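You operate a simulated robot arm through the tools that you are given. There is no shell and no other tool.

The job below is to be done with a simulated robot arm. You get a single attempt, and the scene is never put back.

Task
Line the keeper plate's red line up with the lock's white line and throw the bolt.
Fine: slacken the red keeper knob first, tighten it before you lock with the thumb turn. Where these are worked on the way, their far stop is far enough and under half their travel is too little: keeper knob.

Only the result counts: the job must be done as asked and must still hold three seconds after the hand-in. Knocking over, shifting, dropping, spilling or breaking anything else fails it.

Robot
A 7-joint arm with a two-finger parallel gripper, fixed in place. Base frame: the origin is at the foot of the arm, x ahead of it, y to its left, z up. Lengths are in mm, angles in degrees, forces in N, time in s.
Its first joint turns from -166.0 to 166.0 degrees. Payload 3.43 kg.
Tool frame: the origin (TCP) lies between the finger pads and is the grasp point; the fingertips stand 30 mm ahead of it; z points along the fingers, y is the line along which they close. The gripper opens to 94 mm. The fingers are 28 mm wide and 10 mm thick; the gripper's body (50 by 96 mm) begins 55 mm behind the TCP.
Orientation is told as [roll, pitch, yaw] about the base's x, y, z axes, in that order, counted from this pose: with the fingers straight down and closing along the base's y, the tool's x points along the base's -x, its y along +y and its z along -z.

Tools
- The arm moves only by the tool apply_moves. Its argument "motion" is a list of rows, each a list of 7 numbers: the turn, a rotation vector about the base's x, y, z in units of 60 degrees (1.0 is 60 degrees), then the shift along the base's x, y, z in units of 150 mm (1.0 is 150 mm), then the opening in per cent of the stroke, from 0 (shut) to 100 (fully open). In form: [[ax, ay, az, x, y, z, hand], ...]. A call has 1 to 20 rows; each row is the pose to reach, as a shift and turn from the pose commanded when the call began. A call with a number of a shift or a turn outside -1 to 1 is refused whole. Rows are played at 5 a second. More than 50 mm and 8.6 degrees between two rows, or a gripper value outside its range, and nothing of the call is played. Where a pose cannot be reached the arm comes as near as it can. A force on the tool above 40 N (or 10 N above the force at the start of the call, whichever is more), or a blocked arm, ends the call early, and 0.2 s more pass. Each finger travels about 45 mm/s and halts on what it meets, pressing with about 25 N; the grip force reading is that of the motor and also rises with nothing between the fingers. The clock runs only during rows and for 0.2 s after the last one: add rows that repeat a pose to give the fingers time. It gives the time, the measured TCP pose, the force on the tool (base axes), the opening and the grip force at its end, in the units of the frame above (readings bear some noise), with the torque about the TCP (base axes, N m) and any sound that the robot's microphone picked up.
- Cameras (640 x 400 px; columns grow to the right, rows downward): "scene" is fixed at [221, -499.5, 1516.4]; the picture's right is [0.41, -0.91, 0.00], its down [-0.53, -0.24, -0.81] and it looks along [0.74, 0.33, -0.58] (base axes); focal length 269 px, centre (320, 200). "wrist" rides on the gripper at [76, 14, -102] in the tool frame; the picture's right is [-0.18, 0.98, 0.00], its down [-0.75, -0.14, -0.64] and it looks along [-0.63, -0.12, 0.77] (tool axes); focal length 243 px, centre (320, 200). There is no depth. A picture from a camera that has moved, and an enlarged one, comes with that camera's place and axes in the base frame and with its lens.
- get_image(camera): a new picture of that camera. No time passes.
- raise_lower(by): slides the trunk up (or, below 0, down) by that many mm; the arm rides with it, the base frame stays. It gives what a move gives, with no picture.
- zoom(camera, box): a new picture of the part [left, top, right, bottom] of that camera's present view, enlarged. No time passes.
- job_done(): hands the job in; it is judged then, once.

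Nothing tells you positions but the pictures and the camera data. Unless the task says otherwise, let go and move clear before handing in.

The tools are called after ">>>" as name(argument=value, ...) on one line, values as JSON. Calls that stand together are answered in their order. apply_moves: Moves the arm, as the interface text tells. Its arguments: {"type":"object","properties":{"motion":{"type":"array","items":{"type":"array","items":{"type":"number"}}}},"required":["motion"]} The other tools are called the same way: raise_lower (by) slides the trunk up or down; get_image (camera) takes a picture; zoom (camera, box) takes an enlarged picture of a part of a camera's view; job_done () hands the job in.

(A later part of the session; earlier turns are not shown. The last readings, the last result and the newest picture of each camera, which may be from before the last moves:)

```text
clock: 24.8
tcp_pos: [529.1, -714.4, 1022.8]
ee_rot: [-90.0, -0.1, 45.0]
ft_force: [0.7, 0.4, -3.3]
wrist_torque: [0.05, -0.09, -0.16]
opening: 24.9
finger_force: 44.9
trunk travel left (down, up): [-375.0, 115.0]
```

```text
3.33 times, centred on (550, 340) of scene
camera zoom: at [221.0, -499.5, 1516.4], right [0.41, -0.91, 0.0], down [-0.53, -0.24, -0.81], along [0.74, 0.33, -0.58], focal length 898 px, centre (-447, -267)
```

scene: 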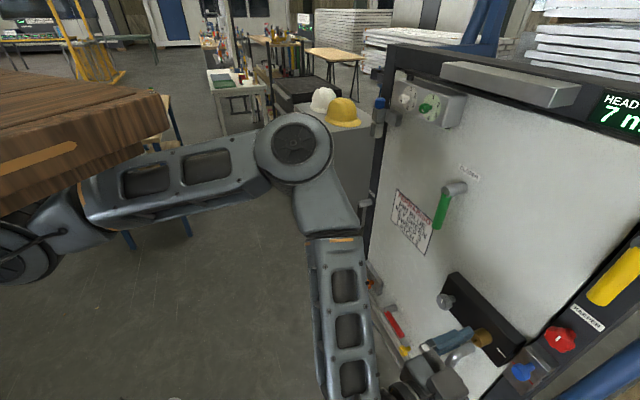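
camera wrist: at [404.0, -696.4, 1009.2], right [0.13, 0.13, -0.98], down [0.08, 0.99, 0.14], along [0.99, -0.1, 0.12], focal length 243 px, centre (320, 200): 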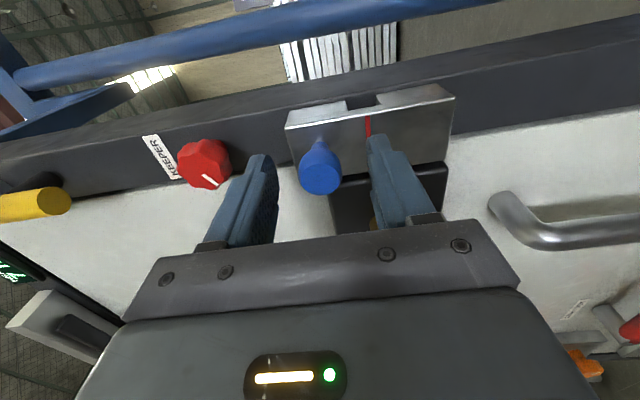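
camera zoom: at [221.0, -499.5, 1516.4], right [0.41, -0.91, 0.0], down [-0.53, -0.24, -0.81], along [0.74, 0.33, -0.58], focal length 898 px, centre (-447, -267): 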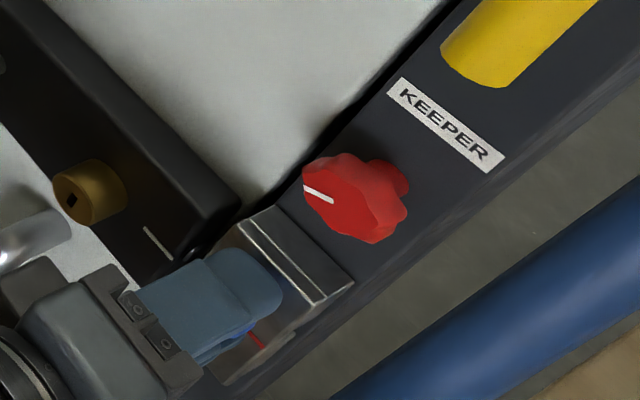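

The handle is gripped (24.9 mm), and I can see red and white lines together. I slide the keeper down by 9 mm first and then compare.

>>> apply_moves(motion=[[0, 0, 0, 0, 0, -0.012, 0], [0, 0, 0, 0, 0, -0.024, 0], [0, 0, 0, 0, 0, -0.036, 0], [0, 0, 0, 0, 0, -0.048, 0], [0, 0, 0, 0, 0, -0.06, 0], [0, 0, 0, 0, 0, -0.06, 0], [0, 0, 0, 0, 0, -0.06, 0]])

>>> zoom(camera="wrist", box=[240, 60, 440, 220])

>>> zoom(camera="wrist", box=[370, 80, 450, 220])

```text
clock: 26.4
tcp_pos: [529.4, -715.3, 1013.1]
ee_rot: [-90.0, 0.1, 45.0]
ft_force: [4.2, -18.7, 1.1]
wrist_torque: [0.15, 0.14, 1.01]
opening: 25.1
finger_force: 44.8
trunk travel left (down, up): [-375.0, 115.0]
```

```text
2.50 times, centred on (340, 140) of wrist
camera zoom: at [404.0, -696.3, 1000.8], right [0.13, 0.13, -0.98], down [0.08, 0.99, 0.14], along [0.99, -0.1, 0.12], focal length 606 px, centre (270, 350)
```

zoom: 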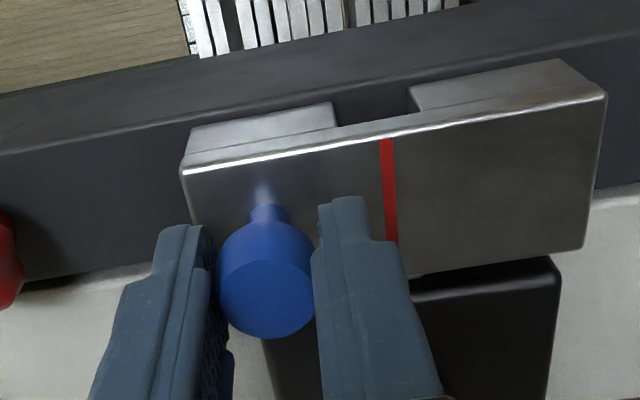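

```text
2.86 times, centred on (410, 150) of wrist
camera zoom: at [404.0, -696.3, 1000.8], right [0.13, 0.13, -0.98], down [0.08, 0.99, 0.14], along [0.99, -0.1, 0.12], focal length 693 px, centre (63, 343)
```

zoom: 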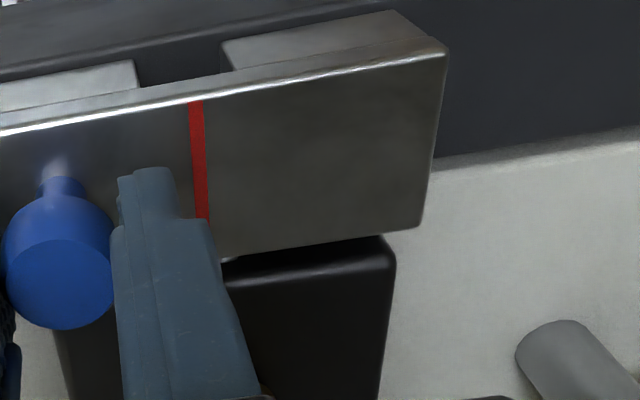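

>>> zoom(camera="scene", box=[490, 320, 570, 400])

```text
5.00 times, centred on (530, 360) of scene
camera zoom: at [221.0, -499.5, 1516.4], right [0.41, -0.91, 0.0], down [-0.53, -0.24, -0.81], along [0.74, 0.33, -0.58], focal length 1346 px, centre (-730, -600)
```

zoom: 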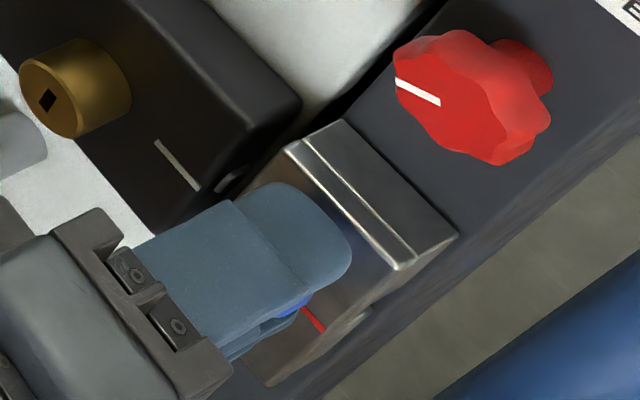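

The keeper slides with the handle; red is still about 3 mm above white by the scene view. I move it down another 2.5 mm, then release and back off for a frontal check.

>>> apply_moves(motion=[[0, 0, 0, 0, 0, -0.009, 0], [0, 0, 0, 0, 0, -0.017, 0], [0, 0, 0, 0, 0, -0.017, 0]])

>>> zoom(camera="scene", box=[490, 320, 570, 400])

>>> zoom(camera="wrist", box=[240, 60, 440, 220])

```text
clock: 27.2
tcp_pos: [530.1, -715.9, 1011.7]
ee_rot: [-90.0, 0.0, 44.9]
ft_force: [3.9, -13.4, 0.7]
wrist_torque: [-0.24, -0.1, -0.29]
opening: 24.8
finger_force: 44.5
trunk travel left (down, up): [-375.0, 115.0]
```

```text
5.00 times, centred on (530, 360) of scene
camera zoom: at [221.0, -499.5, 1516.4], right [0.41, -0.91, 0.0], down [-0.53, -0.24, -0.81], along [0.74, 0.33, -0.58], focal length 1346 px, centre (-730, -600)
```

zoom: 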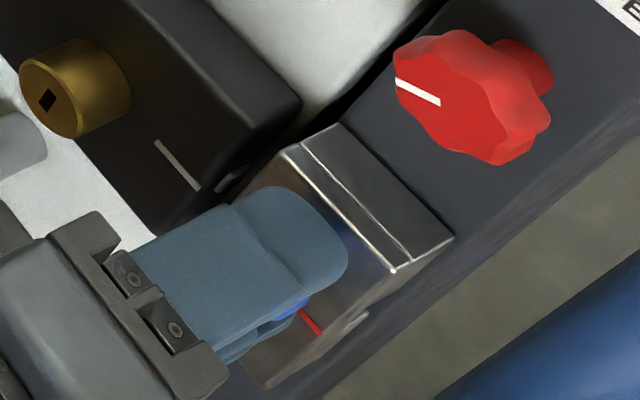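

```text
2.50 times, centred on (340, 140) of wrist
camera zoom: at [404.0, -696.2, 998.4], right [0.13, 0.13, -0.98], down [0.08, 0.99, 0.14], along [0.99, -0.1, 0.12], focal length 606 px, centre (270, 350)
```

zoom: 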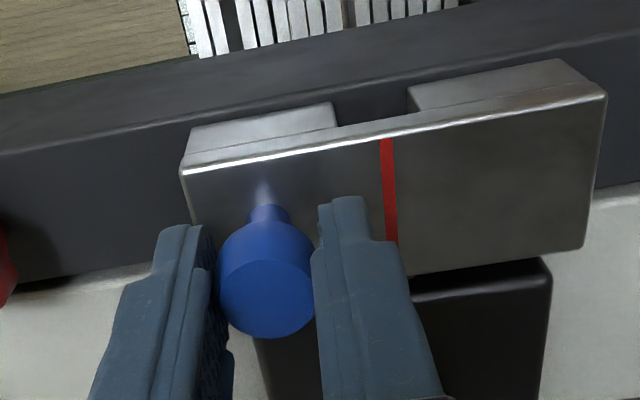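

Camera height says 10.6 mm travelled in total. I release the handle and back off, putting the wrist camera at the lines' own height so depth differences don't fool the comparison.

>>> apply_moves(motion=[[0, 0, 0, 0, 0, 0, 35], [0, 0, 0, 0, 0, 0, 60], [0, 0, 0, 0, 0, 0, 60], [0, 0, 0, -0.07, 0.07, 0, 60], [0, 0, 0, -0.17, 0.17, 0, 70], [0, 0, 0, -0.32, 0.32, -0.05, 90], [0, 0, 0, -0.47, 0.47, -0.11, 100], [0, 0, 0, -0.47, 0.47, -0.11, 100], [0, 0, 0, -0.47, 0.47, -0.11, 100]])

>>> get_image(camera="wrist")

>>> zoom(camera="scene", box=[490, 320, 570, 400])

```text
clock: 29.2
tcp_pos: [460.6, -646.1, 994.5]
ee_rot: [-90.1, 0.0, 45.0]
ft_force: [-0.2, 0.1, 0.3]
wrist_torque: [0.01, -0.01, -0.01]
opening: 93.9
finger_force: 0.1
trunk travel left (down, up): [-375.0, 115.0]
```

```text
taken
camera wrist: at [334.6, -627.1, 980.9], right [0.13, 0.13, -0.98], down [0.08, 0.99, 0.14], along [0.99, -0.1, 0.12], focal length 243 px, centre (320, 200)
```

wrist: 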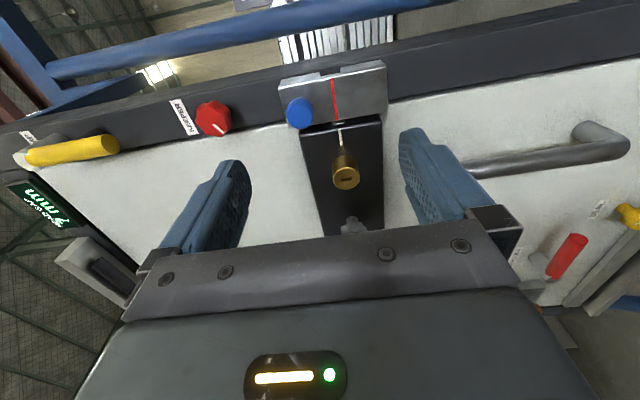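

```text
5.00 times, centred on (530, 360) of scene
camera zoom: at [221.0, -499.5, 1516.4], right [0.41, -0.91, 0.0], down [-0.53, -0.24, -0.81], along [0.74, 0.33, -0.58], focal length 1346 px, centre (-730, -600)
```

zoom: 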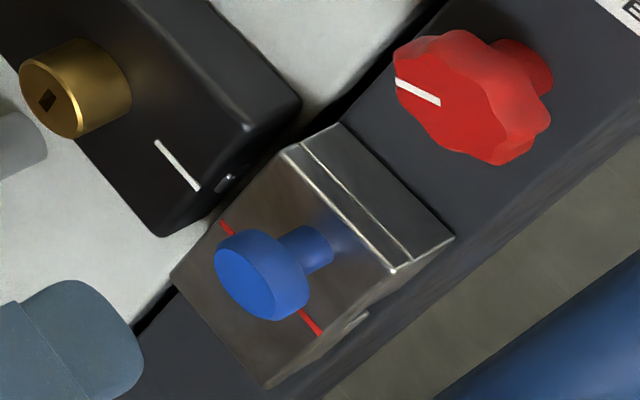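

>>> zoom(camera="wrist", box=[310, 70, 374, 150])

>>> zoom(camera="wrist", box=[325, 108, 353, 143])

```text
5.00 times, centred on (342, 110) of wrist
camera zoom: at [334.6, -627.1, 980.9], right [0.13, 0.13, -0.98], down [0.08, 0.99, 0.14], along [0.99, -0.1, 0.12], focal length 1213 px, centre (210, 650)
```

zoom: 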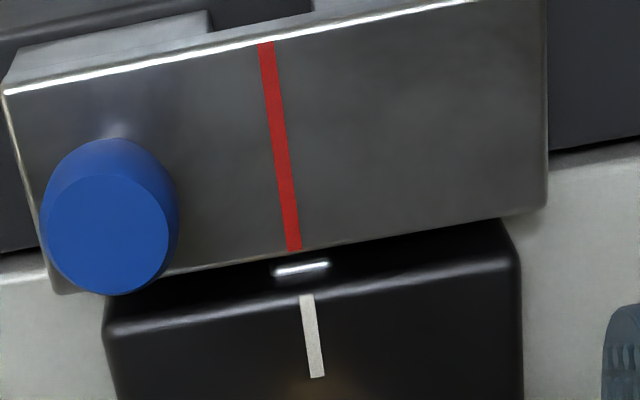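

```text
11.43 times, centred on (339, 126) of wrist
camera zoom: at [334.6, -627.1, 980.9], right [0.13, 0.13, -0.98], down [0.08, 0.99, 0.14], along [0.99, -0.1, 0.12], focal length 2773 px, centre (103, 1051)
```

zoom: 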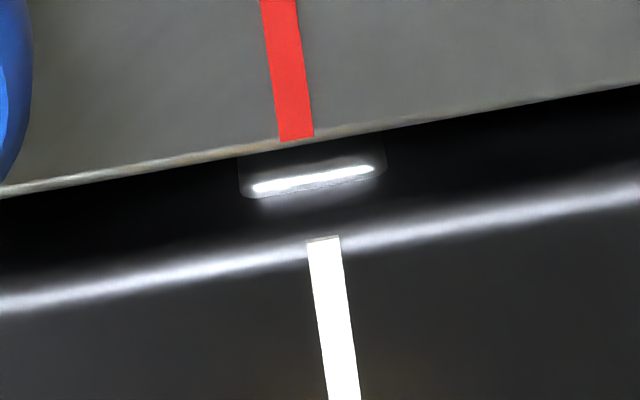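

Red sits about 1.3 mm above white now. I go back, regrip the blue handle and bring it down by that amount.

>>> apply_moves(motion=[[0, 0, 0, 0.1, -0.1, 0.06, 80], [0, 0, 0, 0.2, -0.2, 0.11, 60], [0, 0, 0, 0.3, -0.3, 0.11, 60], [0, 0, 0, 0.4, -0.4, 0.11, 60], [0, 0, 0, 0.47, -0.47, 0.11, 60], [0, 0, 0, 0.47, -0.47, 0.11, 60], [0, 0, 0, 0.47, -0.47, 0.11, 35], [0, 0, 0, 0.47, -0.47, 0.11, 20], [0, 0, 0, 0.47, -0.47, 0.11, 0], [0, 0, 0, 0.47, -0.47, 0.11, 0]])

>>> zoom(camera="wrist", box=[240, 60, 440, 220])

```text
clock: 31.4
tcp_pos: [528.8, -716.0, 1011.9]
ee_rot: [-90.0, 0.2, 45.1]
ft_force: [0.6, -2.0, 1.1]
wrist_torque: [0.07, 0.11, -0.05]
opening: 25.0
finger_force: 44.8
trunk travel left (down, up): [-375.0, 115.0]
```

```text
2.50 times, centred on (340, 140) of wrist
camera zoom: at [404.1, -695.6, 997.5], right [0.13, 0.13, -0.98], down [0.08, 0.99, 0.14], along [0.99, -0.1, 0.12], focal length 606 px, centre (270, 350)
```

zoom: 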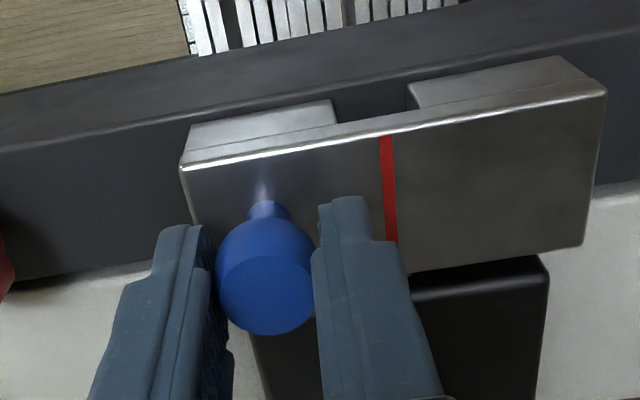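

Regripping already carried the keeper about 0.9 mm further down. I nudge it another half millimetre.

>>> apply_moves(motion=[[0, 0, 0, 0, 0, -0.004, 0], [0, 0, 0, 0, 0, -0.004, 0]])

>>> zoom(camera="wrist", box=[240, 60, 440, 220])

```text
clock: 32.0
tcp_pos: [529.5, -715.8, 1010.1]
ee_rot: [-90.1, 0.1, 45.0]
ft_force: [-2.8, -1.5, 0.8]
wrist_torque: [0.09, 0.06, 0.84]
opening: 25.2
finger_force: 45.5
trunk travel left (down, up): [-375.0, 115.0]
```

```text
2.50 times, centred on (340, 140) of wrist
camera zoom: at [404.1, -695.5, 997.0], right [0.13, 0.13, -0.98], down [0.08, 0.99, 0.14], along [0.99, -0.1, 0.12], focal length 606 px, centre (270, 350)
```

zoom: 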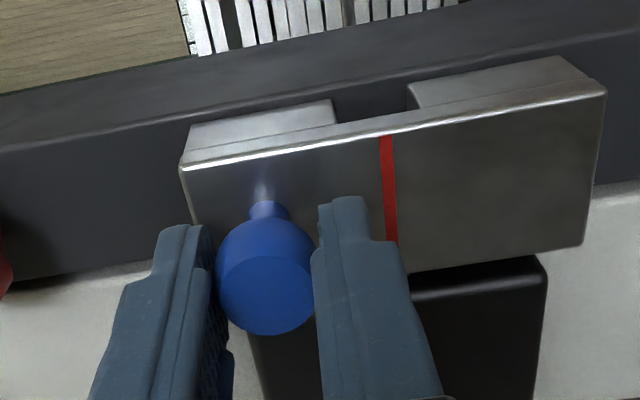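

Camera height is now 997.0, i.e. about 1.3 mm below the previous release. I release, back off to the same viewpoint and compare the lines again.

>>> apply_moves(motion=[[0, 0, 0, 0, 0, 0, 35], [0, 0, 0, 0, 0, 0, 60], [0, 0, 0, 0, 0, 0, 60], [0, 0, 0, -0.07, 0.07, 0, 60], [0, 0, 0, -0.17, 0.17, 0, 70], [0, 0, 0, -0.32, 0.32, -0.05, 90], [0, 0, 0, -0.47, 0.47, -0.106, 100], [0, 0, 0, -0.47, 0.47, -0.106, 100], [0, 0, 0, -0.47, 0.47, -0.106, 100]])

>>> zoom(camera="wrist", box=[310, 70, 374, 150])

>>> zoom(camera="wrist", box=[325, 108, 353, 143])

```text
clock: 34.0
tcp_pos: [458.2, -645.8, 996.3]
ee_rot: [-90.0, -0.1, 45.0]
ft_force: [0.8, 0.4, -1.0]
wrist_torque: [-0.01, -0.01, -0.01]
opening: 93.8
finger_force: 0.1
trunk travel left (down, up): [-375.0, 115.0]
```

```text
5.00 times, centred on (342, 110) of wrist
camera zoom: at [333.4, -626.2, 982.1], right [0.13, 0.13, -0.98], down [0.08, 0.99, 0.14], along [0.99, -0.1, 0.12], focal length 1213 px, centre (210, 650)
```

zoom: 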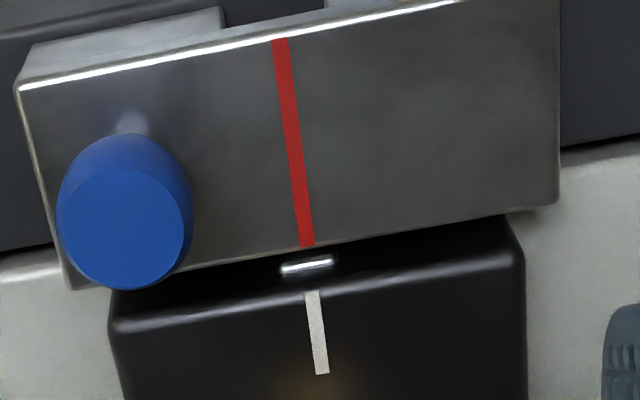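

```text
11.43 times, centred on (339, 126) of wrist
camera zoom: at [333.4, -626.2, 982.1], right [0.13, 0.13, -0.98], down [0.08, 0.99, 0.14], along [0.99, -0.1, 0.12], focal length 2773 px, centre (103, 1051)
```

zoom: 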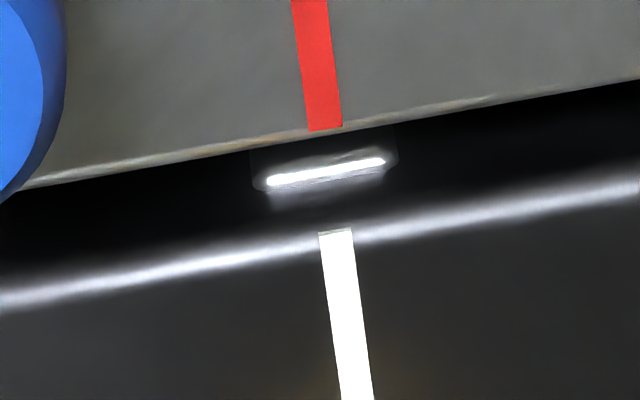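

Lines now agree within about 0.4 mm. Next I return to the red knob with the tool turned counter-clockwise again, ready to tighten clockwise.

>>> apply_moves(motion=[[-0.093, 0.093, 0, 0, 0, 0.104, 90], [-0.185, 0.185, 0, 0, 0, 0.209, 80], [-0.278, 0.278, 0, 0, 0, 0.313, 70], [-0.37, 0.37, 0, 0, 0, 0.417, 70], [-0.463, 0.463, 0, 0.05, -0.05, 0.521, 70], [-0.556, 0.556, 0, 0.12, -0.12, 0.626, 70], [-0.648, 0.648, 0, 0.198, -0.192, 0.73, 70], [-0.648, 0.648, 0, 0.198, -0.192, 0.73, 70]])

>>> get_image(camera="wrist")

>>> zoom(camera="scene", box=[480, 280, 620, 400])

```text
clock: 35.8
tcp_pos: [487.9, -675.8, 1104.6]
ee_rot: [-90.1, 55.1, 45.0]
ft_force: [0.0, -0.2, 0.3]
wrist_torque: [0.0, -0.03, 0.0]
opening: 65.8
finger_force: 0.0
trunk travel left (down, up): [-375.0, 115.0]
```

```text
taken
camera wrist: at [377.3, -640.3, 1160.4], right [-0.5, -0.5, -0.71], down [-0.07, 0.84, -0.54], along [0.87, -0.22, -0.45], focal length 243 px, centre (320, 200)
```

wrist: 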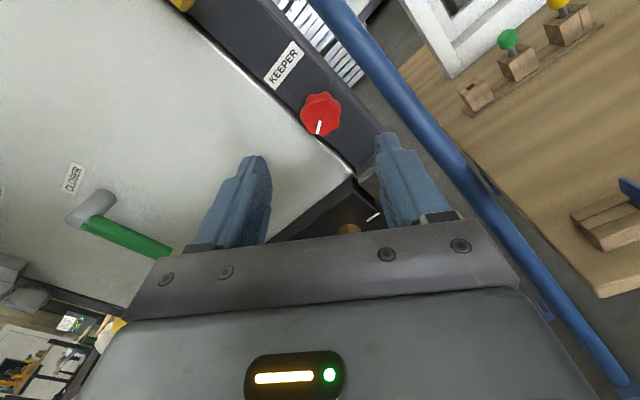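

```text
3.33 times, centred on (550, 340) of scene
camera zoom: at [221.0, -499.5, 1516.4], right [0.41, -0.91, 0.0], down [-0.53, -0.24, -0.81], along [0.74, 0.33, -0.58], focal length 898 px, centre (-447, -267)
```

zoom: 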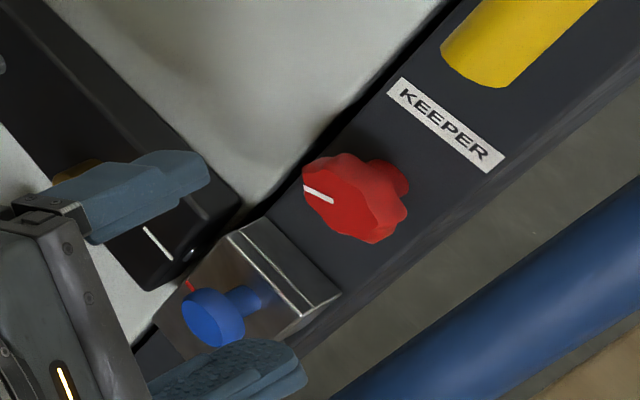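

I'm about 1.7 mm off the earlier track, so I correct that while moving in, then close on the red knob.

>>> apply_moves(motion=[[0, 0, 0, 0.1, -0.09, 0, 70], [0, 0, 0, 0.2, -0.185, 0, 70], [0, 0, 0, 0.3, -0.285, 0, 70], [0, 0, 0, 0.36, -0.344, 0, 70], [0, 0, 0, 0.401, -0.385, 0.001, 70], [0, 0, 0, 0.401, -0.385, 0.001, 70], [0, 0, 0, 0.401, -0.385, 0.001, 40], [0, 0, 0, 0.401, -0.385, 0.001, 20], [0, 0, 0, 0.401, -0.385, 0.001, 0], [0, 0, 0, 0.401, -0.385, 0.001, 0]])

>>> zoom(camera="wrist", box=[220, 60, 420, 220])

```text
clock: 38.0
tcp_pos: [546.7, -732.3, 1103.9]
ee_rot: [-89.7, 55.1, 45.1]
ft_force: [-7.9, -9.6, -9.8]
wrist_torque: [-0.03, -0.09, -0.32]
opening: 34.8
finger_force: 44.6
trunk travel left (down, up): [-375.0, 115.0]
```

```text
2.50 times, centred on (320, 140) of wrist
camera zoom: at [436.6, -698.7, 1158.5], right [-0.5, -0.49, -0.71], down [-0.06, 0.84, -0.54], along [0.87, -0.22, -0.45], focal length 606 px, centre (320, 350)
```

zoom: 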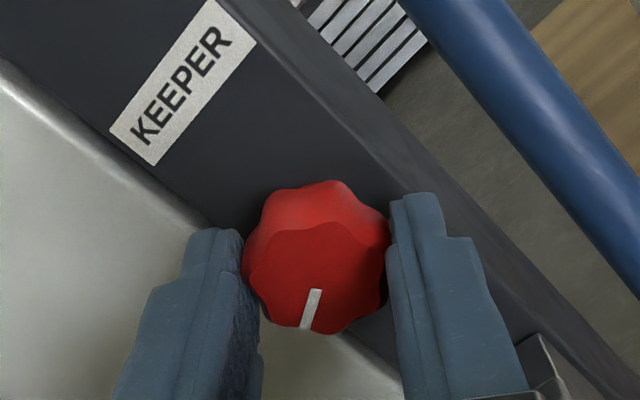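

The knob is gripped with the same mark position as at release. I turn clockwise 70° to tighten.

>>> apply_moves(motion=[[0.059, -0.059, 0, 0, 0, 0, 0], [0.118, -0.118, 0, 0, 0, 0, 0], [0.177, -0.177, 0, 0, 0, 0, 0], [0.236, -0.236, 0, 0, 0, 0, 0], [0.295, -0.295, 0, 0, 0, 0, 0], [0.354, -0.354, 0, 0, 0, 0, 0], [0.412, -0.412, 0, 0, 0, 0, 0], [0.471, -0.471, 0, 0, 0, 0, 0], [0.53, -0.53, 0, 0, 0, 0, 0], [0.589, -0.589, 0, 0, 0, 0, 0], [0.648, -0.648, 0, 0, 0, 0, 0], [0.648, -0.648, 0, 0, 0, 0, 0]])

>>> zoom(camera="wrist", box=[220, 60, 420, 220])

```text
clock: 40.6
tcp_pos: [547.1, -732.0, 1104.8]
ee_rot: [-90.2, 0.0, 45.0]
ft_force: [-10.4, -18.5, -4.4]
wrist_torque: [0.06, 0.06, -1.37]
opening: 34.4
finger_force: 44.9
trunk travel left (down, up): [-375.0, 115.0]
```

```text
2.50 times, centred on (320, 140) of wrist
camera zoom: at [422.4, -712.9, 1091.4], right [0.13, 0.13, -0.98], down [0.08, 0.99, 0.14], along [0.99, -0.1, 0.12], focal length 606 px, centre (320, 350)
```

zoom: 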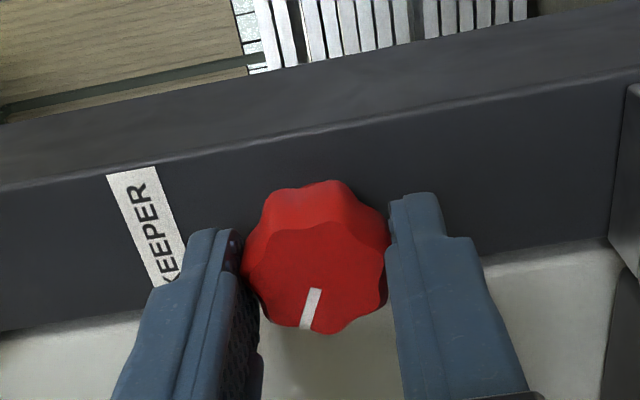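

No slip, 55° of tightening done. I continue clockwise with a small sideways correction.

>>> apply_moves(motion=[[0.059, -0.059, 0, -0.005, -0.005, 0, 0], [0.118, -0.118, 0, -0.01, -0.01, 0, 0], [0.177, -0.177, 0, -0.01, -0.01, 0, 0], [0.236, -0.236, 0, -0.01, -0.01, 0, 0], [0.295, -0.295, 0, -0.01, -0.01, 0, 0], [0.354, -0.354, 0, -0.01, -0.01, 0, 0], [0.412, -0.412, 0, -0.01, -0.01, 0, 0], [0.471, -0.471, 0, -0.01, -0.01, 0, 0], [0.53, -0.53, 0, -0.01, -0.01, 0, 0], [0.53, -0.53, 0, -0.01, -0.01, 0, 0]])

>>> zoom(camera="wrist", box=[220, 60, 420, 220])

```text
clock: 42.8
tcp_pos: [546.7, -732.1, 1107.5]
ee_rot: [-90.2, -44.9, 45.1]
ft_force: [-6.9, -11.7, 17.6]
wrist_torque: [-0.7, -0.54, 0.61]
opening: 34.5
finger_force: 44.3
trunk travel left (down, up): [-375.0, 115.0]
```

```text
2.50 times, centred on (320, 140) of wrist
camera zoom: at [445.0, -690.6, 1043.2], right [0.58, 0.58, -0.57], down [-0.15, 0.76, 0.63], along [0.8, -0.29, 0.53], focal length 606 px, centre (320, 350)
```

zoom: 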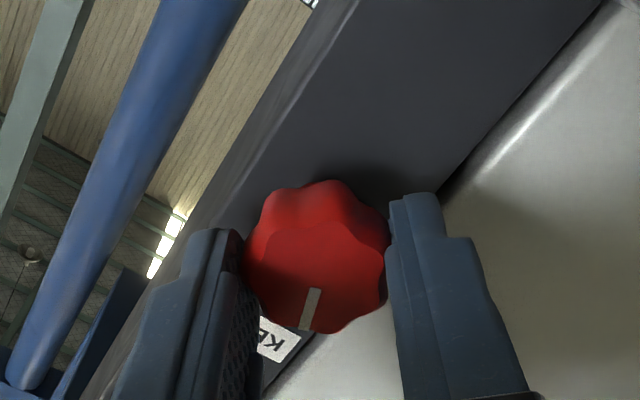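

100° done without slip. I correct the centre slightly and continue clockwise to reach the tight stop.

>>> apply_moves(motion=[[0.03, -0.03, 0, -0.004, -0.004, 0.006, 0], [0.059, -0.059, 0, -0.007, -0.007, 0.012, 0], [0.118, -0.118, 0, -0.007, -0.007, 0.015, 0], [0.177, -0.177, 0, -0.007, -0.007, 0.015, 0], [0.236, -0.236, 0, -0.007, -0.007, 0.015, 0], [0.295, -0.295, 0, -0.007, -0.007, 0.015, 0], [0.295, -0.295, 0, -0.007, -0.007, 0.015, 0]])

>>> zoom(camera="wrist", box=[220, 60, 420, 220])

```text
clock: 44.4
tcp_pos: [546.3, -733.4, 1105.4]
ee_rot: [-89.7, -70.0, 44.5]
ft_force: [2.7, -8.8, 8.5]
wrist_torque: [-0.18, 0.39, -0.36]
opening: 34.6
finger_force: 44.6
trunk travel left (down, up): [-375.0, 115.0]
```

```text
2.50 times, centred on (320, 140) of wrist
camera zoom: at [465.8, -669.2, 1030.5], right [0.7, 0.7, -0.16], down [-0.36, 0.54, 0.76], along [0.62, -0.47, 0.63], focal length 606 px, centre (320, 350)
```

zoom: 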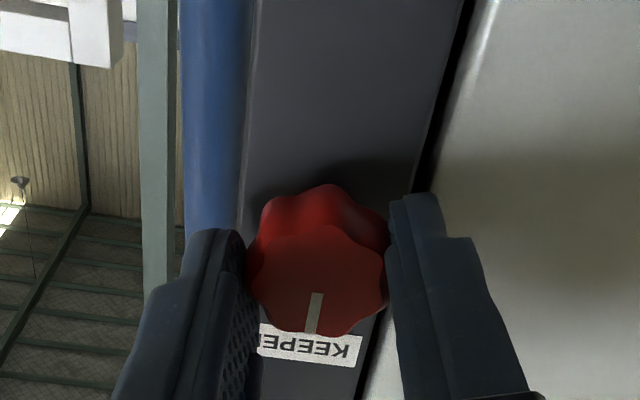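

>>> apply_moves(motion=[[0.059, -0.059, 0, 0, 0, 0, 0], [0.118, -0.118, 0, 0, 0, 0, 0], [0.177, -0.177, 0, 0, 0, 0, 0], [0.177, -0.177, 0, 0, 0, 0, 0]])

>>> zoom(camera="wrist", box=[220, 60, 420, 220])

```text
clock: 45.4
tcp_pos: [545.4, -733.8, 1105.7]
ee_rot: [-88.5, -85.0, 43.5]
ft_force: [-3.0, 0.1, -1.1]
wrist_torque: [-0.37, 0.59, -0.02]
opening: 34.4
finger_force: 44.8
trunk travel left (down, up): [-375.0, 115.0]
```

```text
2.50 times, centred on (320, 140) of wrist
camera zoom: at [479.6, -654.7, 1029.8], right [0.7, 0.7, 0.1], down [-0.51, 0.4, 0.76], along [0.5, -0.59, 0.64], focal length 606 px, centre (320, 350)
```

zoom: 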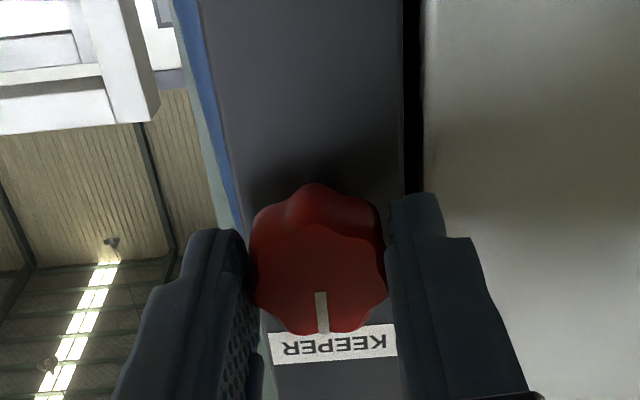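

The knob slips against its stop again with the mark back at vertical – it is tight. I release, back off, and recheck the lines.

>>> apply_moves(motion=[[0, 0, 0, 0, 0, 0, 40], [0, 0, 0, 0, 0, 0, 70], [0, 0, 0, 0, 0, 0, 70], [0, 0, 0, -0.07, 0.07, 0, 70], [0, 0, 0, -0.15, 0.15, 0, 70], [0, 0, 0, -0.3, 0.3, 0, 80], [0, 0, 0, -0.45, 0.45, 0, 100], [0, 0, 0, -0.6, 0.6, 0, 100], [0, 0, 0, -0.6, 0.6, 0, 100]])

>>> get_image(camera="wrist")

>>> zoom(camera="scene", box=[480, 280, 620, 400])

```text
clock: 47.4
tcp_pos: [454.2, -645.2, 1107.2]
ee_rot: [-89.7, -85.0, 44.7]
ft_force: [0.3, 0.0, 0.1]
wrist_torque: [0.02, -0.02, 0.03]
opening: 94.1
finger_force: 0.1
trunk travel left (down, up): [-375.0, 115.0]
```

```text
taken
camera wrist: at [388.3, -566.3, 1030.5], right [0.7, 0.7, 0.1], down [-0.51, 0.4, 0.76], along [0.5, -0.59, 0.64], focal length 243 px, centre (320, 200)
```

wrist: 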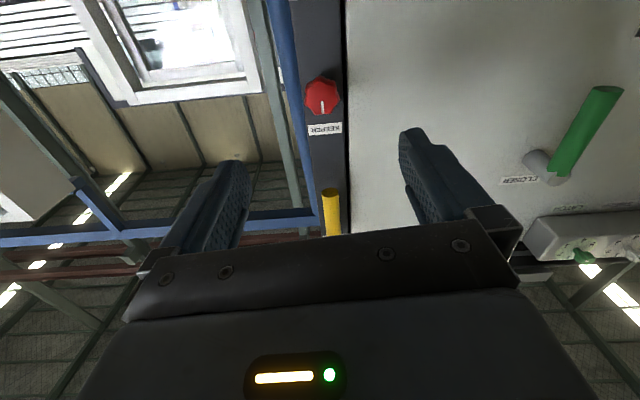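

```text
3.33 times, centred on (550, 340) of scene
camera zoom: at [221.0, -499.5, 1516.4], right [0.41, -0.91, 0.0], down [-0.53, -0.24, -0.81], along [0.74, 0.33, -0.58], focal length 898 px, centre (-447, -267)
```

zoom: 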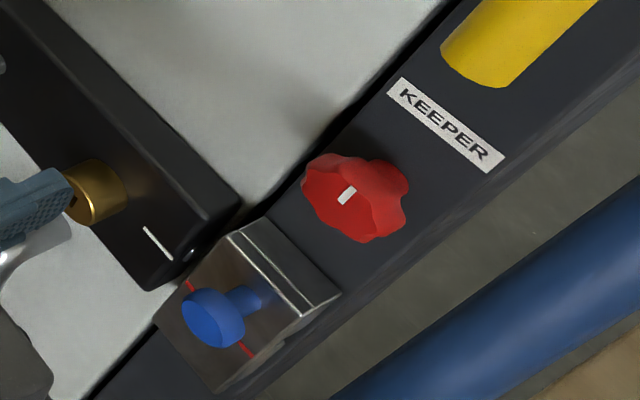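

The red mark is vertical again, keeper plate unchanged by eye. I go back to the line-height viewpoint to verify alignment after tightening.

>>> apply_moves(motion=[[-0.099, 0.099, 0, 0, 0, -0.075, 100], [-0.198, 0.198, 0, 0, 0, -0.149, 100], [-0.297, 0.297, 0, 0, 0, -0.224, 100], [-0.396, 0.396, 0, 0, 0, -0.299, 100], [-0.495, 0.495, 0, 0, 0, -0.373, 100], [-0.594, 0.594, 0, 0, 0, -0.448, 100], [-0.693, 0.693, 0, 0, 0, -0.523, 100], [-0.792, 0.792, 0, 0, 0, -0.597, 100], [-0.891, 0.891, 0, 0, 0, -0.672, 100], [-0.99, 0.99, 0, 0.02, 0, -0.76, 100], [-0.99, 0.99, 0, 0.02, 0, -0.76, 100]])

>>> zoom(camera="wrist", box=[310, 70, 374, 150])

>>> zoom(camera="wrist", box=[325, 108, 353, 143])

>>> get_image(camera="wrist")

```text
clock: 49.8
tcp_pos: [455.9, -643.0, 992.1]
ee_rot: [-89.9, -0.9, 44.9]
ft_force: [0.9, -0.1, -0.1]
wrist_torque: [0.03, 0.0, 0.05]
opening: 93.8
finger_force: 0.0
trunk travel left (down, up): [-375.0, 115.0]
```

```text
5.00 times, centred on (342, 110) of wrist
camera zoom: at [332.8, -623.3, 978.2], right [0.14, 0.14, -0.98], down [0.08, 0.99, 0.15], along [0.99, -0.1, 0.13], focal length 1213 px, centre (210, 650)
```

zoom: 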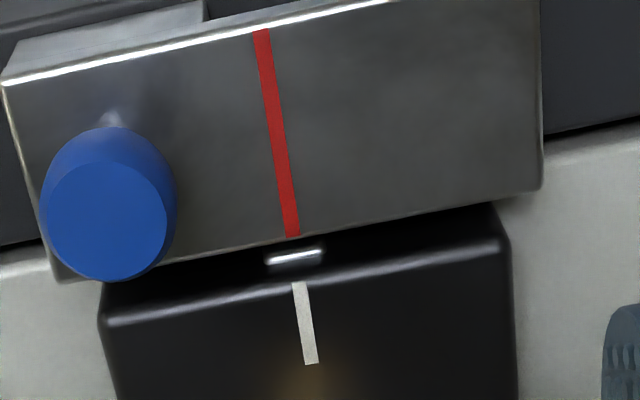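

```text
11.43 times, centred on (339, 126) of wrist
camera zoom: at [332.8, -623.3, 978.2], right [0.14, 0.14, -0.98], down [0.08, 0.99, 0.15], along [0.99, -0.1, 0.13], focal length 2773 px, centre (103, 1051)
```

zoom: 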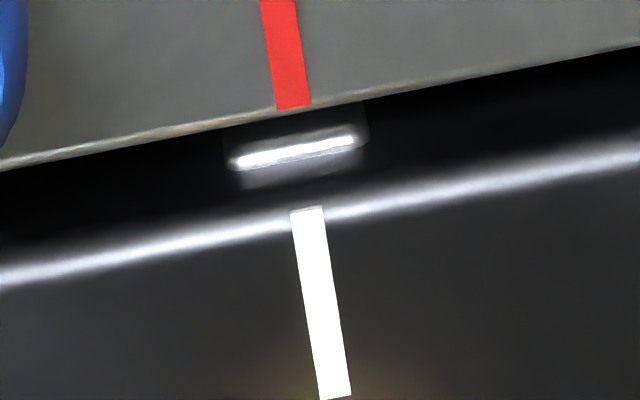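

```text
taken
camera wrist: at [332.8, -623.3, 978.2], right [0.14, 0.14, -0.98], down [0.08, 0.99, 0.15], along [0.99, -0.1, 0.13], focal length 243 px, centre (320, 200)
```

wrist: 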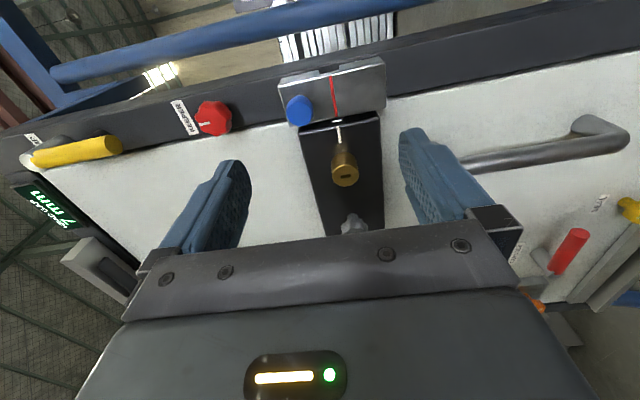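

Lines are aligned to about 0.1 mm and the keeper is tight. Now I move sideways to the grey thumb turn on the lock case.

>>> apply_moves(motion=[[0, 0, 0, 0.13, 0.099, -0.013, 90], [0, 0, 0, 0.26, 0.197, -0.027, 80], [0, 0, 0, 0.39, 0.296, -0.04, 70], [0, 0, 0, 0.52, 0.394, -0.053, 70], [0, 0, 0, 0.65, 0.493, -0.067, 70], [0, 0, 0, 0.78, 0.591, -0.08, 70], [0, 0, 0, 0.906, 0.69, -0.093, 70], [0, 0, 0, 0.906, 0.69, -0.093, 70]])

>>> get_image(camera="wrist")

>>> zoom(camera="scene", box=[400, 240, 560, 400])

```text
clock: 51.6
tcp_pos: [543.6, -571.1, 1023.7]
ee_rot: [-88.1, -1.0, 47.8]
ft_force: [-0.7, -0.3, 0.2]
wrist_torque: [0.01, -0.03, -0.02]
opening: 65.7
finger_force: 0.1
out of reach, approached as far as the arm can: row 2, 3, 4, 5, 6, 7, 8
trunk travel left (down, up): [-375.0, 115.0]
```

```text
taken
camera wrist: at [417.1, -556.3, 1012.4], right [0.11, 0.17, -0.98], down [0.03, 0.98, 0.18], along [0.99, -0.05, 0.1], focal length 243 px, centre (320, 200)
```

wrist: 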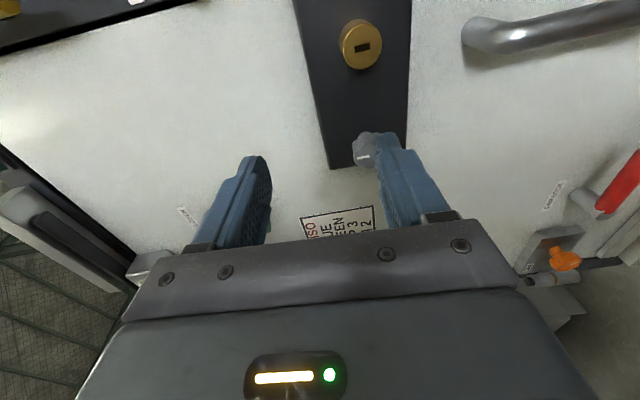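

```text
2.50 times, centred on (480, 320) of scene
camera zoom: at [221.0, -499.5, 1516.4], right [0.41, -0.91, 0.0], down [-0.53, -0.24, -0.81], along [0.74, 0.33, -0.58], focal length 673 px, centre (-80, -100)
```

zoom: 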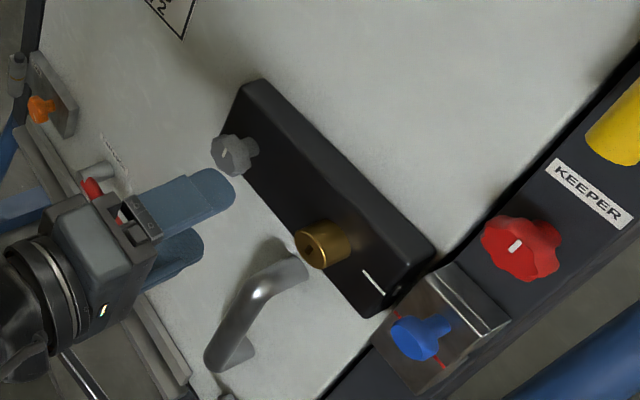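

The thumb-turn pose is out of the arm's reach at this trunk height (the forearm hangs too steeply). Before using the trunk slide I look at the whole scene for obstacles near the upper arm.

>>> get_image(camera="scene")

>>> zoom(camera="scene", box=[0, 60, 300, 300])

```text
taken
```

scene: 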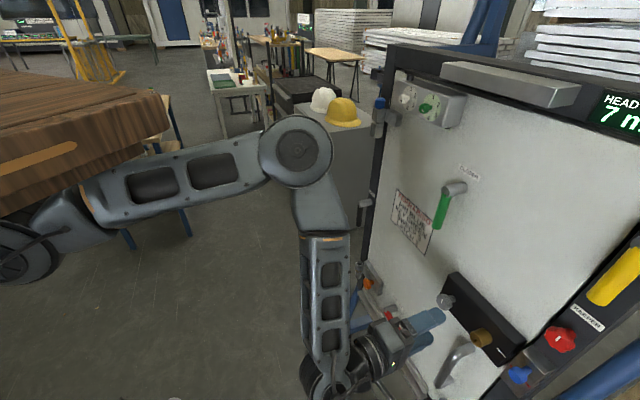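

```text
1.67 times, centred on (150, 180) of scene
camera zoom: at [221.0, -499.5, 1516.4], right [0.41, -0.91, 0.0], down [-0.53, -0.24, -0.81], along [0.74, 0.33, -0.58], focal length 449 px, centre (603, 233)
```

zoom: 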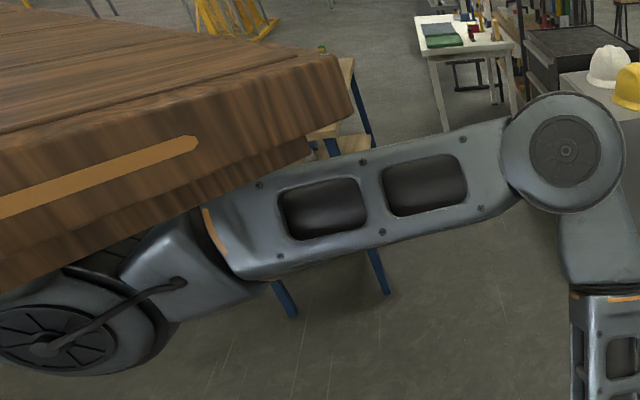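

The brown block is the robot's own torso; below the arm the space is clear, and the fingertips are 50 mm short of the pull handle. I lower the trunk by 120 mm.

>>> raise_lower(by=-120)

```text
clock: 53.1
tcp_pos: [543.0, -568.8, 903.2]
ee_rot: [-88.1, -1.0, 47.9]
ft_force: [-0.3, 0.2, 0.3]
wrist_torque: [0.0, 0.0, 0.02]
opening: 65.6
finger_force: 0.0
trunk travel left (down, up): [-255.0, 235.0]
```

>>> apply_moves(motion=[[0, 0, 0, 0, 0, 0, 70], [0, 0, 0, 0, 0, 0, 70]])

```text
clock: 53.7
tcp_pos: [543.6, -570.0, 904.1]
ee_rot: [-88.2, -1.0, 47.8]
ft_force: [0.3, 0.2, -0.9]
wrist_torque: [-0.02, 0.0, 0.0]
opening: 65.9
finger_force: 0.0
trunk travel left (down, up): [-255.0, 235.0]
```

The commanded pose follows the arm. Now I restore the exact orientation and go to the spot in front of the thumb turn.

>>> apply_moves(motion=[[-0.007, -0.002, -0.01, 0.03, 0.02, 0.12, 70], [-0.013, -0.004, -0.02, 0.08, 0.05, 0.24, 70], [-0.02, -0.006, -0.03, 0.16, 0.1, 0.36, 70], [-0.026, -0.008, -0.04, 0.24, 0.15, 0.45, 70], [-0.033, -0.0095, -0.047, 0.321, 0.203, 0.493, 70], [-0.033, -0.0095, -0.047, 0.321, 0.203, 0.493, 70]])

>>> get_image(camera="wrist")

>>> zoom(camera="scene", box=[400, 240, 560, 400])

```text
clock: 55.1
tcp_pos: [575.1, -547.4, 992.0]
ee_rot: [-89.4, 0.1, 45.8]
ft_force: [0.0, -0.8, -0.3]
wrist_torque: [0.0, -0.02, 0.0]
opening: 65.8
finger_force: 0.1
out of reach, approached as far as the arm can: row 3, 4, 5, 6
trunk travel left (down, up): [-255.0, 235.0]
```

```text
taken
camera wrist: at [449.9, -530.3, 980.0], right [0.12, 0.14, -0.98], down [0.07, 0.99, 0.15], along [0.99, -0.08, 0.11], focal length 243 px, centre (320, 200)
```

wrist: 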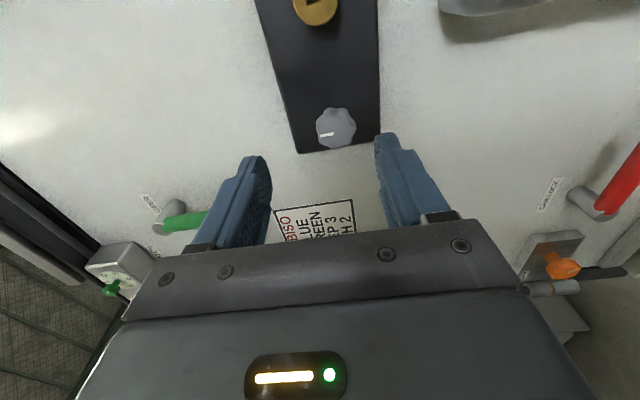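

```text
2.50 times, centred on (480, 320) of scene
camera zoom: at [221.0, -499.5, 1516.4], right [0.41, -0.91, 0.0], down [-0.53, -0.24, -0.81], along [0.74, 0.33, -0.58], focal length 673 px, centre (-80, -100)
```

zoom: 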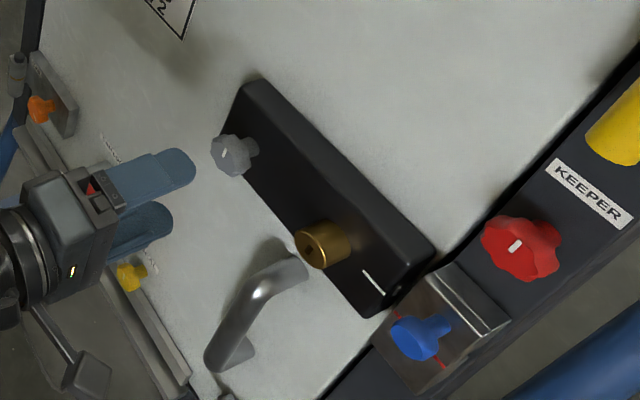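

Closer, but still slightly out of reach; lowering the trunk helps, so I lower another 120 mm and retry.

>>> raise_lower(by=-120)

>>> apply_moves(motion=[[-0.003, -0.003, -0.005, 0.0, 0.0, 0.2, 70], [-0.007, -0.007, -0.01, 0.03, 0.015, 0.4, 70], [-0.01, -0.01, -0.013, 0.07, 0.03, 0.6, 70], [-0.01, -0.01, -0.013, 0.111, 0.053, 0.707, 70], [-0.01, -0.01, -0.013, 0.111, 0.053, 0.707, 70]])

>>> get_image(camera="wrist")

```text
clock: 56.6
tcp_pos: [575.7, -546.8, 872.1]
ee_rot: [-89.5, 0.0, 45.8]
ft_force: [0.2, 0.1, 0.6]
wrist_torque: [0.0, 0.01, -0.04]
opening: 66.0
finger_force: 0.1
trunk travel left (down, up): [-135.0, 355.0]
```

```text
clock: 58.0
tcp_pos: [576.8, -544.7, 931.9]
ee_rot: [-86.8, 0.5, 45.6]
ft_force: [0.4, -0.6, -0.3]
wrist_torque: [-0.04, 0.03, 0.01]
opening: 65.8
finger_force: 0.1
out of reach, approached as far as the arm can: row 3, 4, 5
trunk travel left (down, up): [-135.0, 355.0]
stopped in row 5: the arm was blocked; the commanded pose is now the measured one
```

```text
taken
camera wrist: at [451.2, -525.2, 925.6], right [0.08, 0.16, -0.98], down [0.08, 0.98, 0.17], along [0.99, -0.09, 0.07], focal length 243 px, centre (320, 200)
```

wrist: 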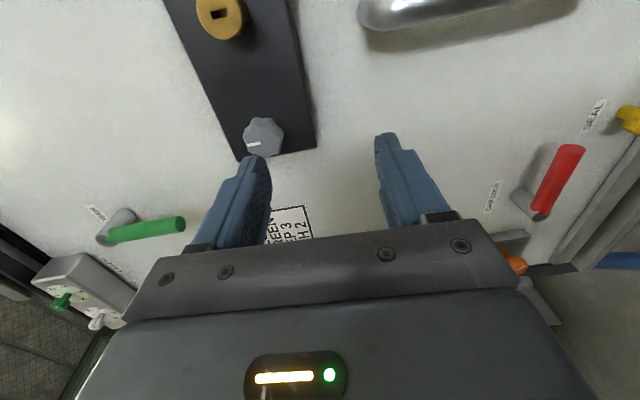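

The arm reports being blocked. I look at the scene to understand its posture.

>>> get_image(camera="scene")

>>> apply_moves(motion=[[0, 0, 0, 0, 0, 0, 70]])

```text
taken
```

scene: 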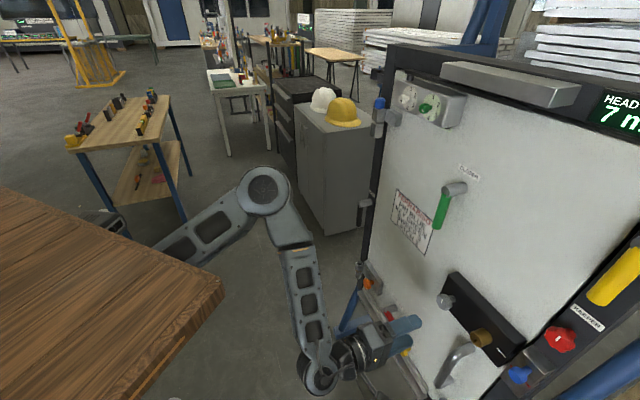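

```text
clock: 58.4
tcp_pos: [576.3, -542.9, 933.3]
ee_rot: [-86.9, 0.5, 45.5]
ft_force: [-0.1, 0.4, -0.6]
wrist_torque: [-0.01, 0.01, 0.0]
opening: 65.8
finger_force: 0.1
trunk travel left (down, up): [-135.0, 355.0]
```

The limit looks like the wrist being too close to the base axis (about 600 mm inner reach), so I should stand nearer the door rather than lower. I raise the trunk back 120 mm and then move in closer to the door.

>>> raise_lower(by=120)

```text
clock: 59.9
tcp_pos: [577.1, -543.8, 1053.2]
ee_rot: [-86.8, 0.5, 45.5]
ft_force: [-0.5, -0.1, 0.1]
wrist_torque: [0.01, -0.04, 0.01]
opening: 65.6
finger_force: 0.1
trunk travel left (down, up): [-255.0, 235.0]
```

>>> apply_moves(motion=[[-0.01, -0.014, -0.002, 0.08, -0.05, 0, 70], [-0.02, -0.028, -0.005, 0.16, -0.1, -0.1, 70], [-0.032, -0.0435, -0.008, 0.24, -0.15, -0.2, 70], [-0.032, -0.0435, -0.008, 0.311, -0.183, -0.3, 70], [-0.032, -0.0435, -0.008, 0.311, -0.183, -0.4, 70], [-0.032, -0.0435, -0.008, 0.311, -0.183, -0.5, 70], [-0.032, -0.0435, -0.008, 0.311, -0.183, -0.5, 70]])

>>> get_image(camera="wrist")

>>> get_image(camera="scene")

```text
clock: 61.5
tcp_pos: [601.5, -581.9, 1000.1]
ee_rot: [-89.7, -0.2, 46.3]
ft_force: [-0.1, 0.6, -0.7]
wrist_torque: [-0.03, -0.01, 0.0]
opening: 65.8
finger_force: 0.0
out of reach, approached as far as the arm can: row 3, 4, 5, 6, 7
trunk travel left (down, up): [-255.0, 235.0]
```

```text
taken
camera wrist: at [476.3, -566.1, 987.3], right [0.12, 0.14, -0.98], down [0.06, 0.99, 0.15], along [0.99, -0.07, 0.11], focal length 243 px, centre (320, 200)
```

wrist: 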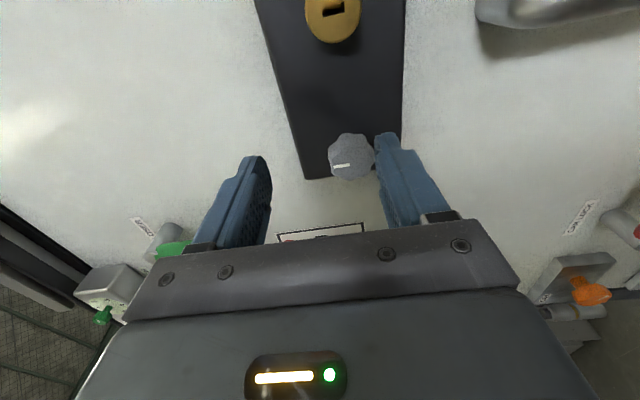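

```text
taken
```

scene: 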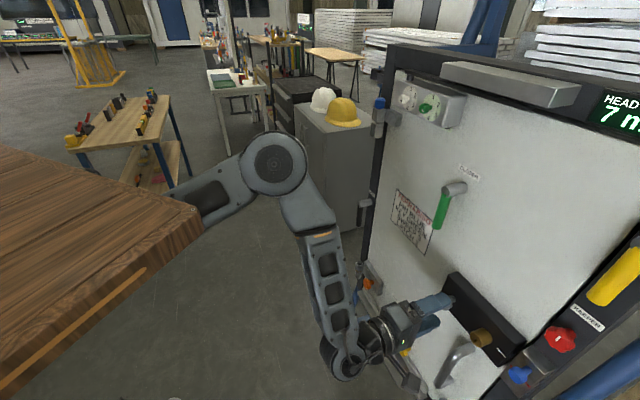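

The limit tracks sideways position rather than distance, so probably a wrist joint is near its end because of the counter-clockwise roll. I roll the tool back clockwise 80° in place and then retry.

>>> apply_moves(motion=[[0.094, -0.094, 0, 0, 0, 0, 70], [0.189, -0.189, 0, 0, 0, 0, 70], [0.283, -0.283, 0, 0, 0, 0, 70], [0.377, -0.377, 0, 0, 0, 0, 70], [0.471, -0.471, 0, 0, 0, 0, 70], [0.566, -0.566, 0, 0, 0, 0, 70], [0.66, -0.66, 0, 0, 0, 0, 70], [0.754, -0.754, 0, 0, 0, 0, 70], [0.849, -0.849, 0, 0, 0, 0, 70], [0.943, -0.943, 0, 0, 0, 0, 70], [0.943, -0.943, 0, 0, 0, 0, 70]])

>>> apply_moves(motion=[[0, 0, 0, 0.04, 0.02, -0.05, 70], [0, 0, 0, 0.08, 0.04, -0.09, 70], [0, 0, 0, 0.11, 0.06, -0.14, 70], [0, 0, 0, 0.11, 0.06, -0.14, 70]])

>>> get_image(camera="wrist")

>>> get_image(camera="scene")

```text
clock: 63.9
tcp_pos: [593.7, -585.6, 1008.4]
ee_rot: [-88.5, -80.3, 43.6]
ft_force: [0.9, 0.2, 0.2]
wrist_torque: [0.01, -0.01, 0.0]
opening: 65.8
finger_force: 0.1
out of reach, approached as far as the arm can: row 1, 2, 3, 4, 5, 6, 7, 8, 9, 10, 11
trunk travel left (down, up): [-255.0, 235.0]
```

```text
clock: 64.9
tcp_pos: [594.8, -585.6, 999.5]
ee_rot: [-87.0, -80.1, 42.6]
ft_force: [0.0, -0.1, 0.4]
wrist_torque: [0.01, 0.0, 0.01]
opening: 65.8
finger_force: 0.1
out of reach, approached as far as the arm can: row 1, 2, 3, 4
trunk travel left (down, up): [-255.0, 235.0]
```

```text
taken
camera wrist: at [522.5, -511.7, 924.4], right [0.7, 0.71, 0.01], down [-0.46, 0.44, 0.77], along [0.55, -0.55, 0.64], focal length 243 px, centre (320, 200)
```

wrist: 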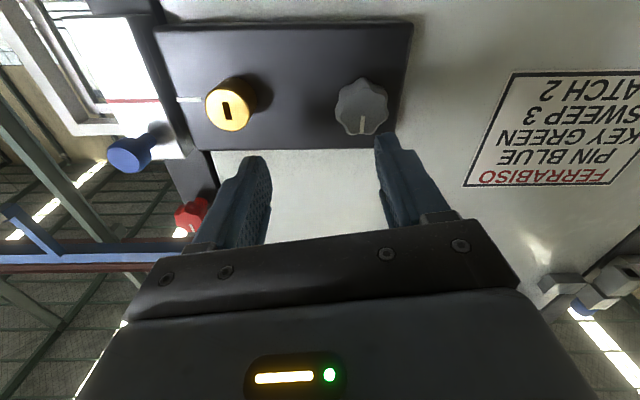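

```text
taken
```

scene: 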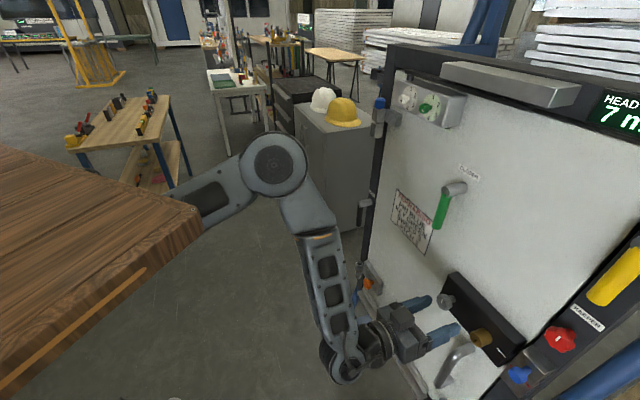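

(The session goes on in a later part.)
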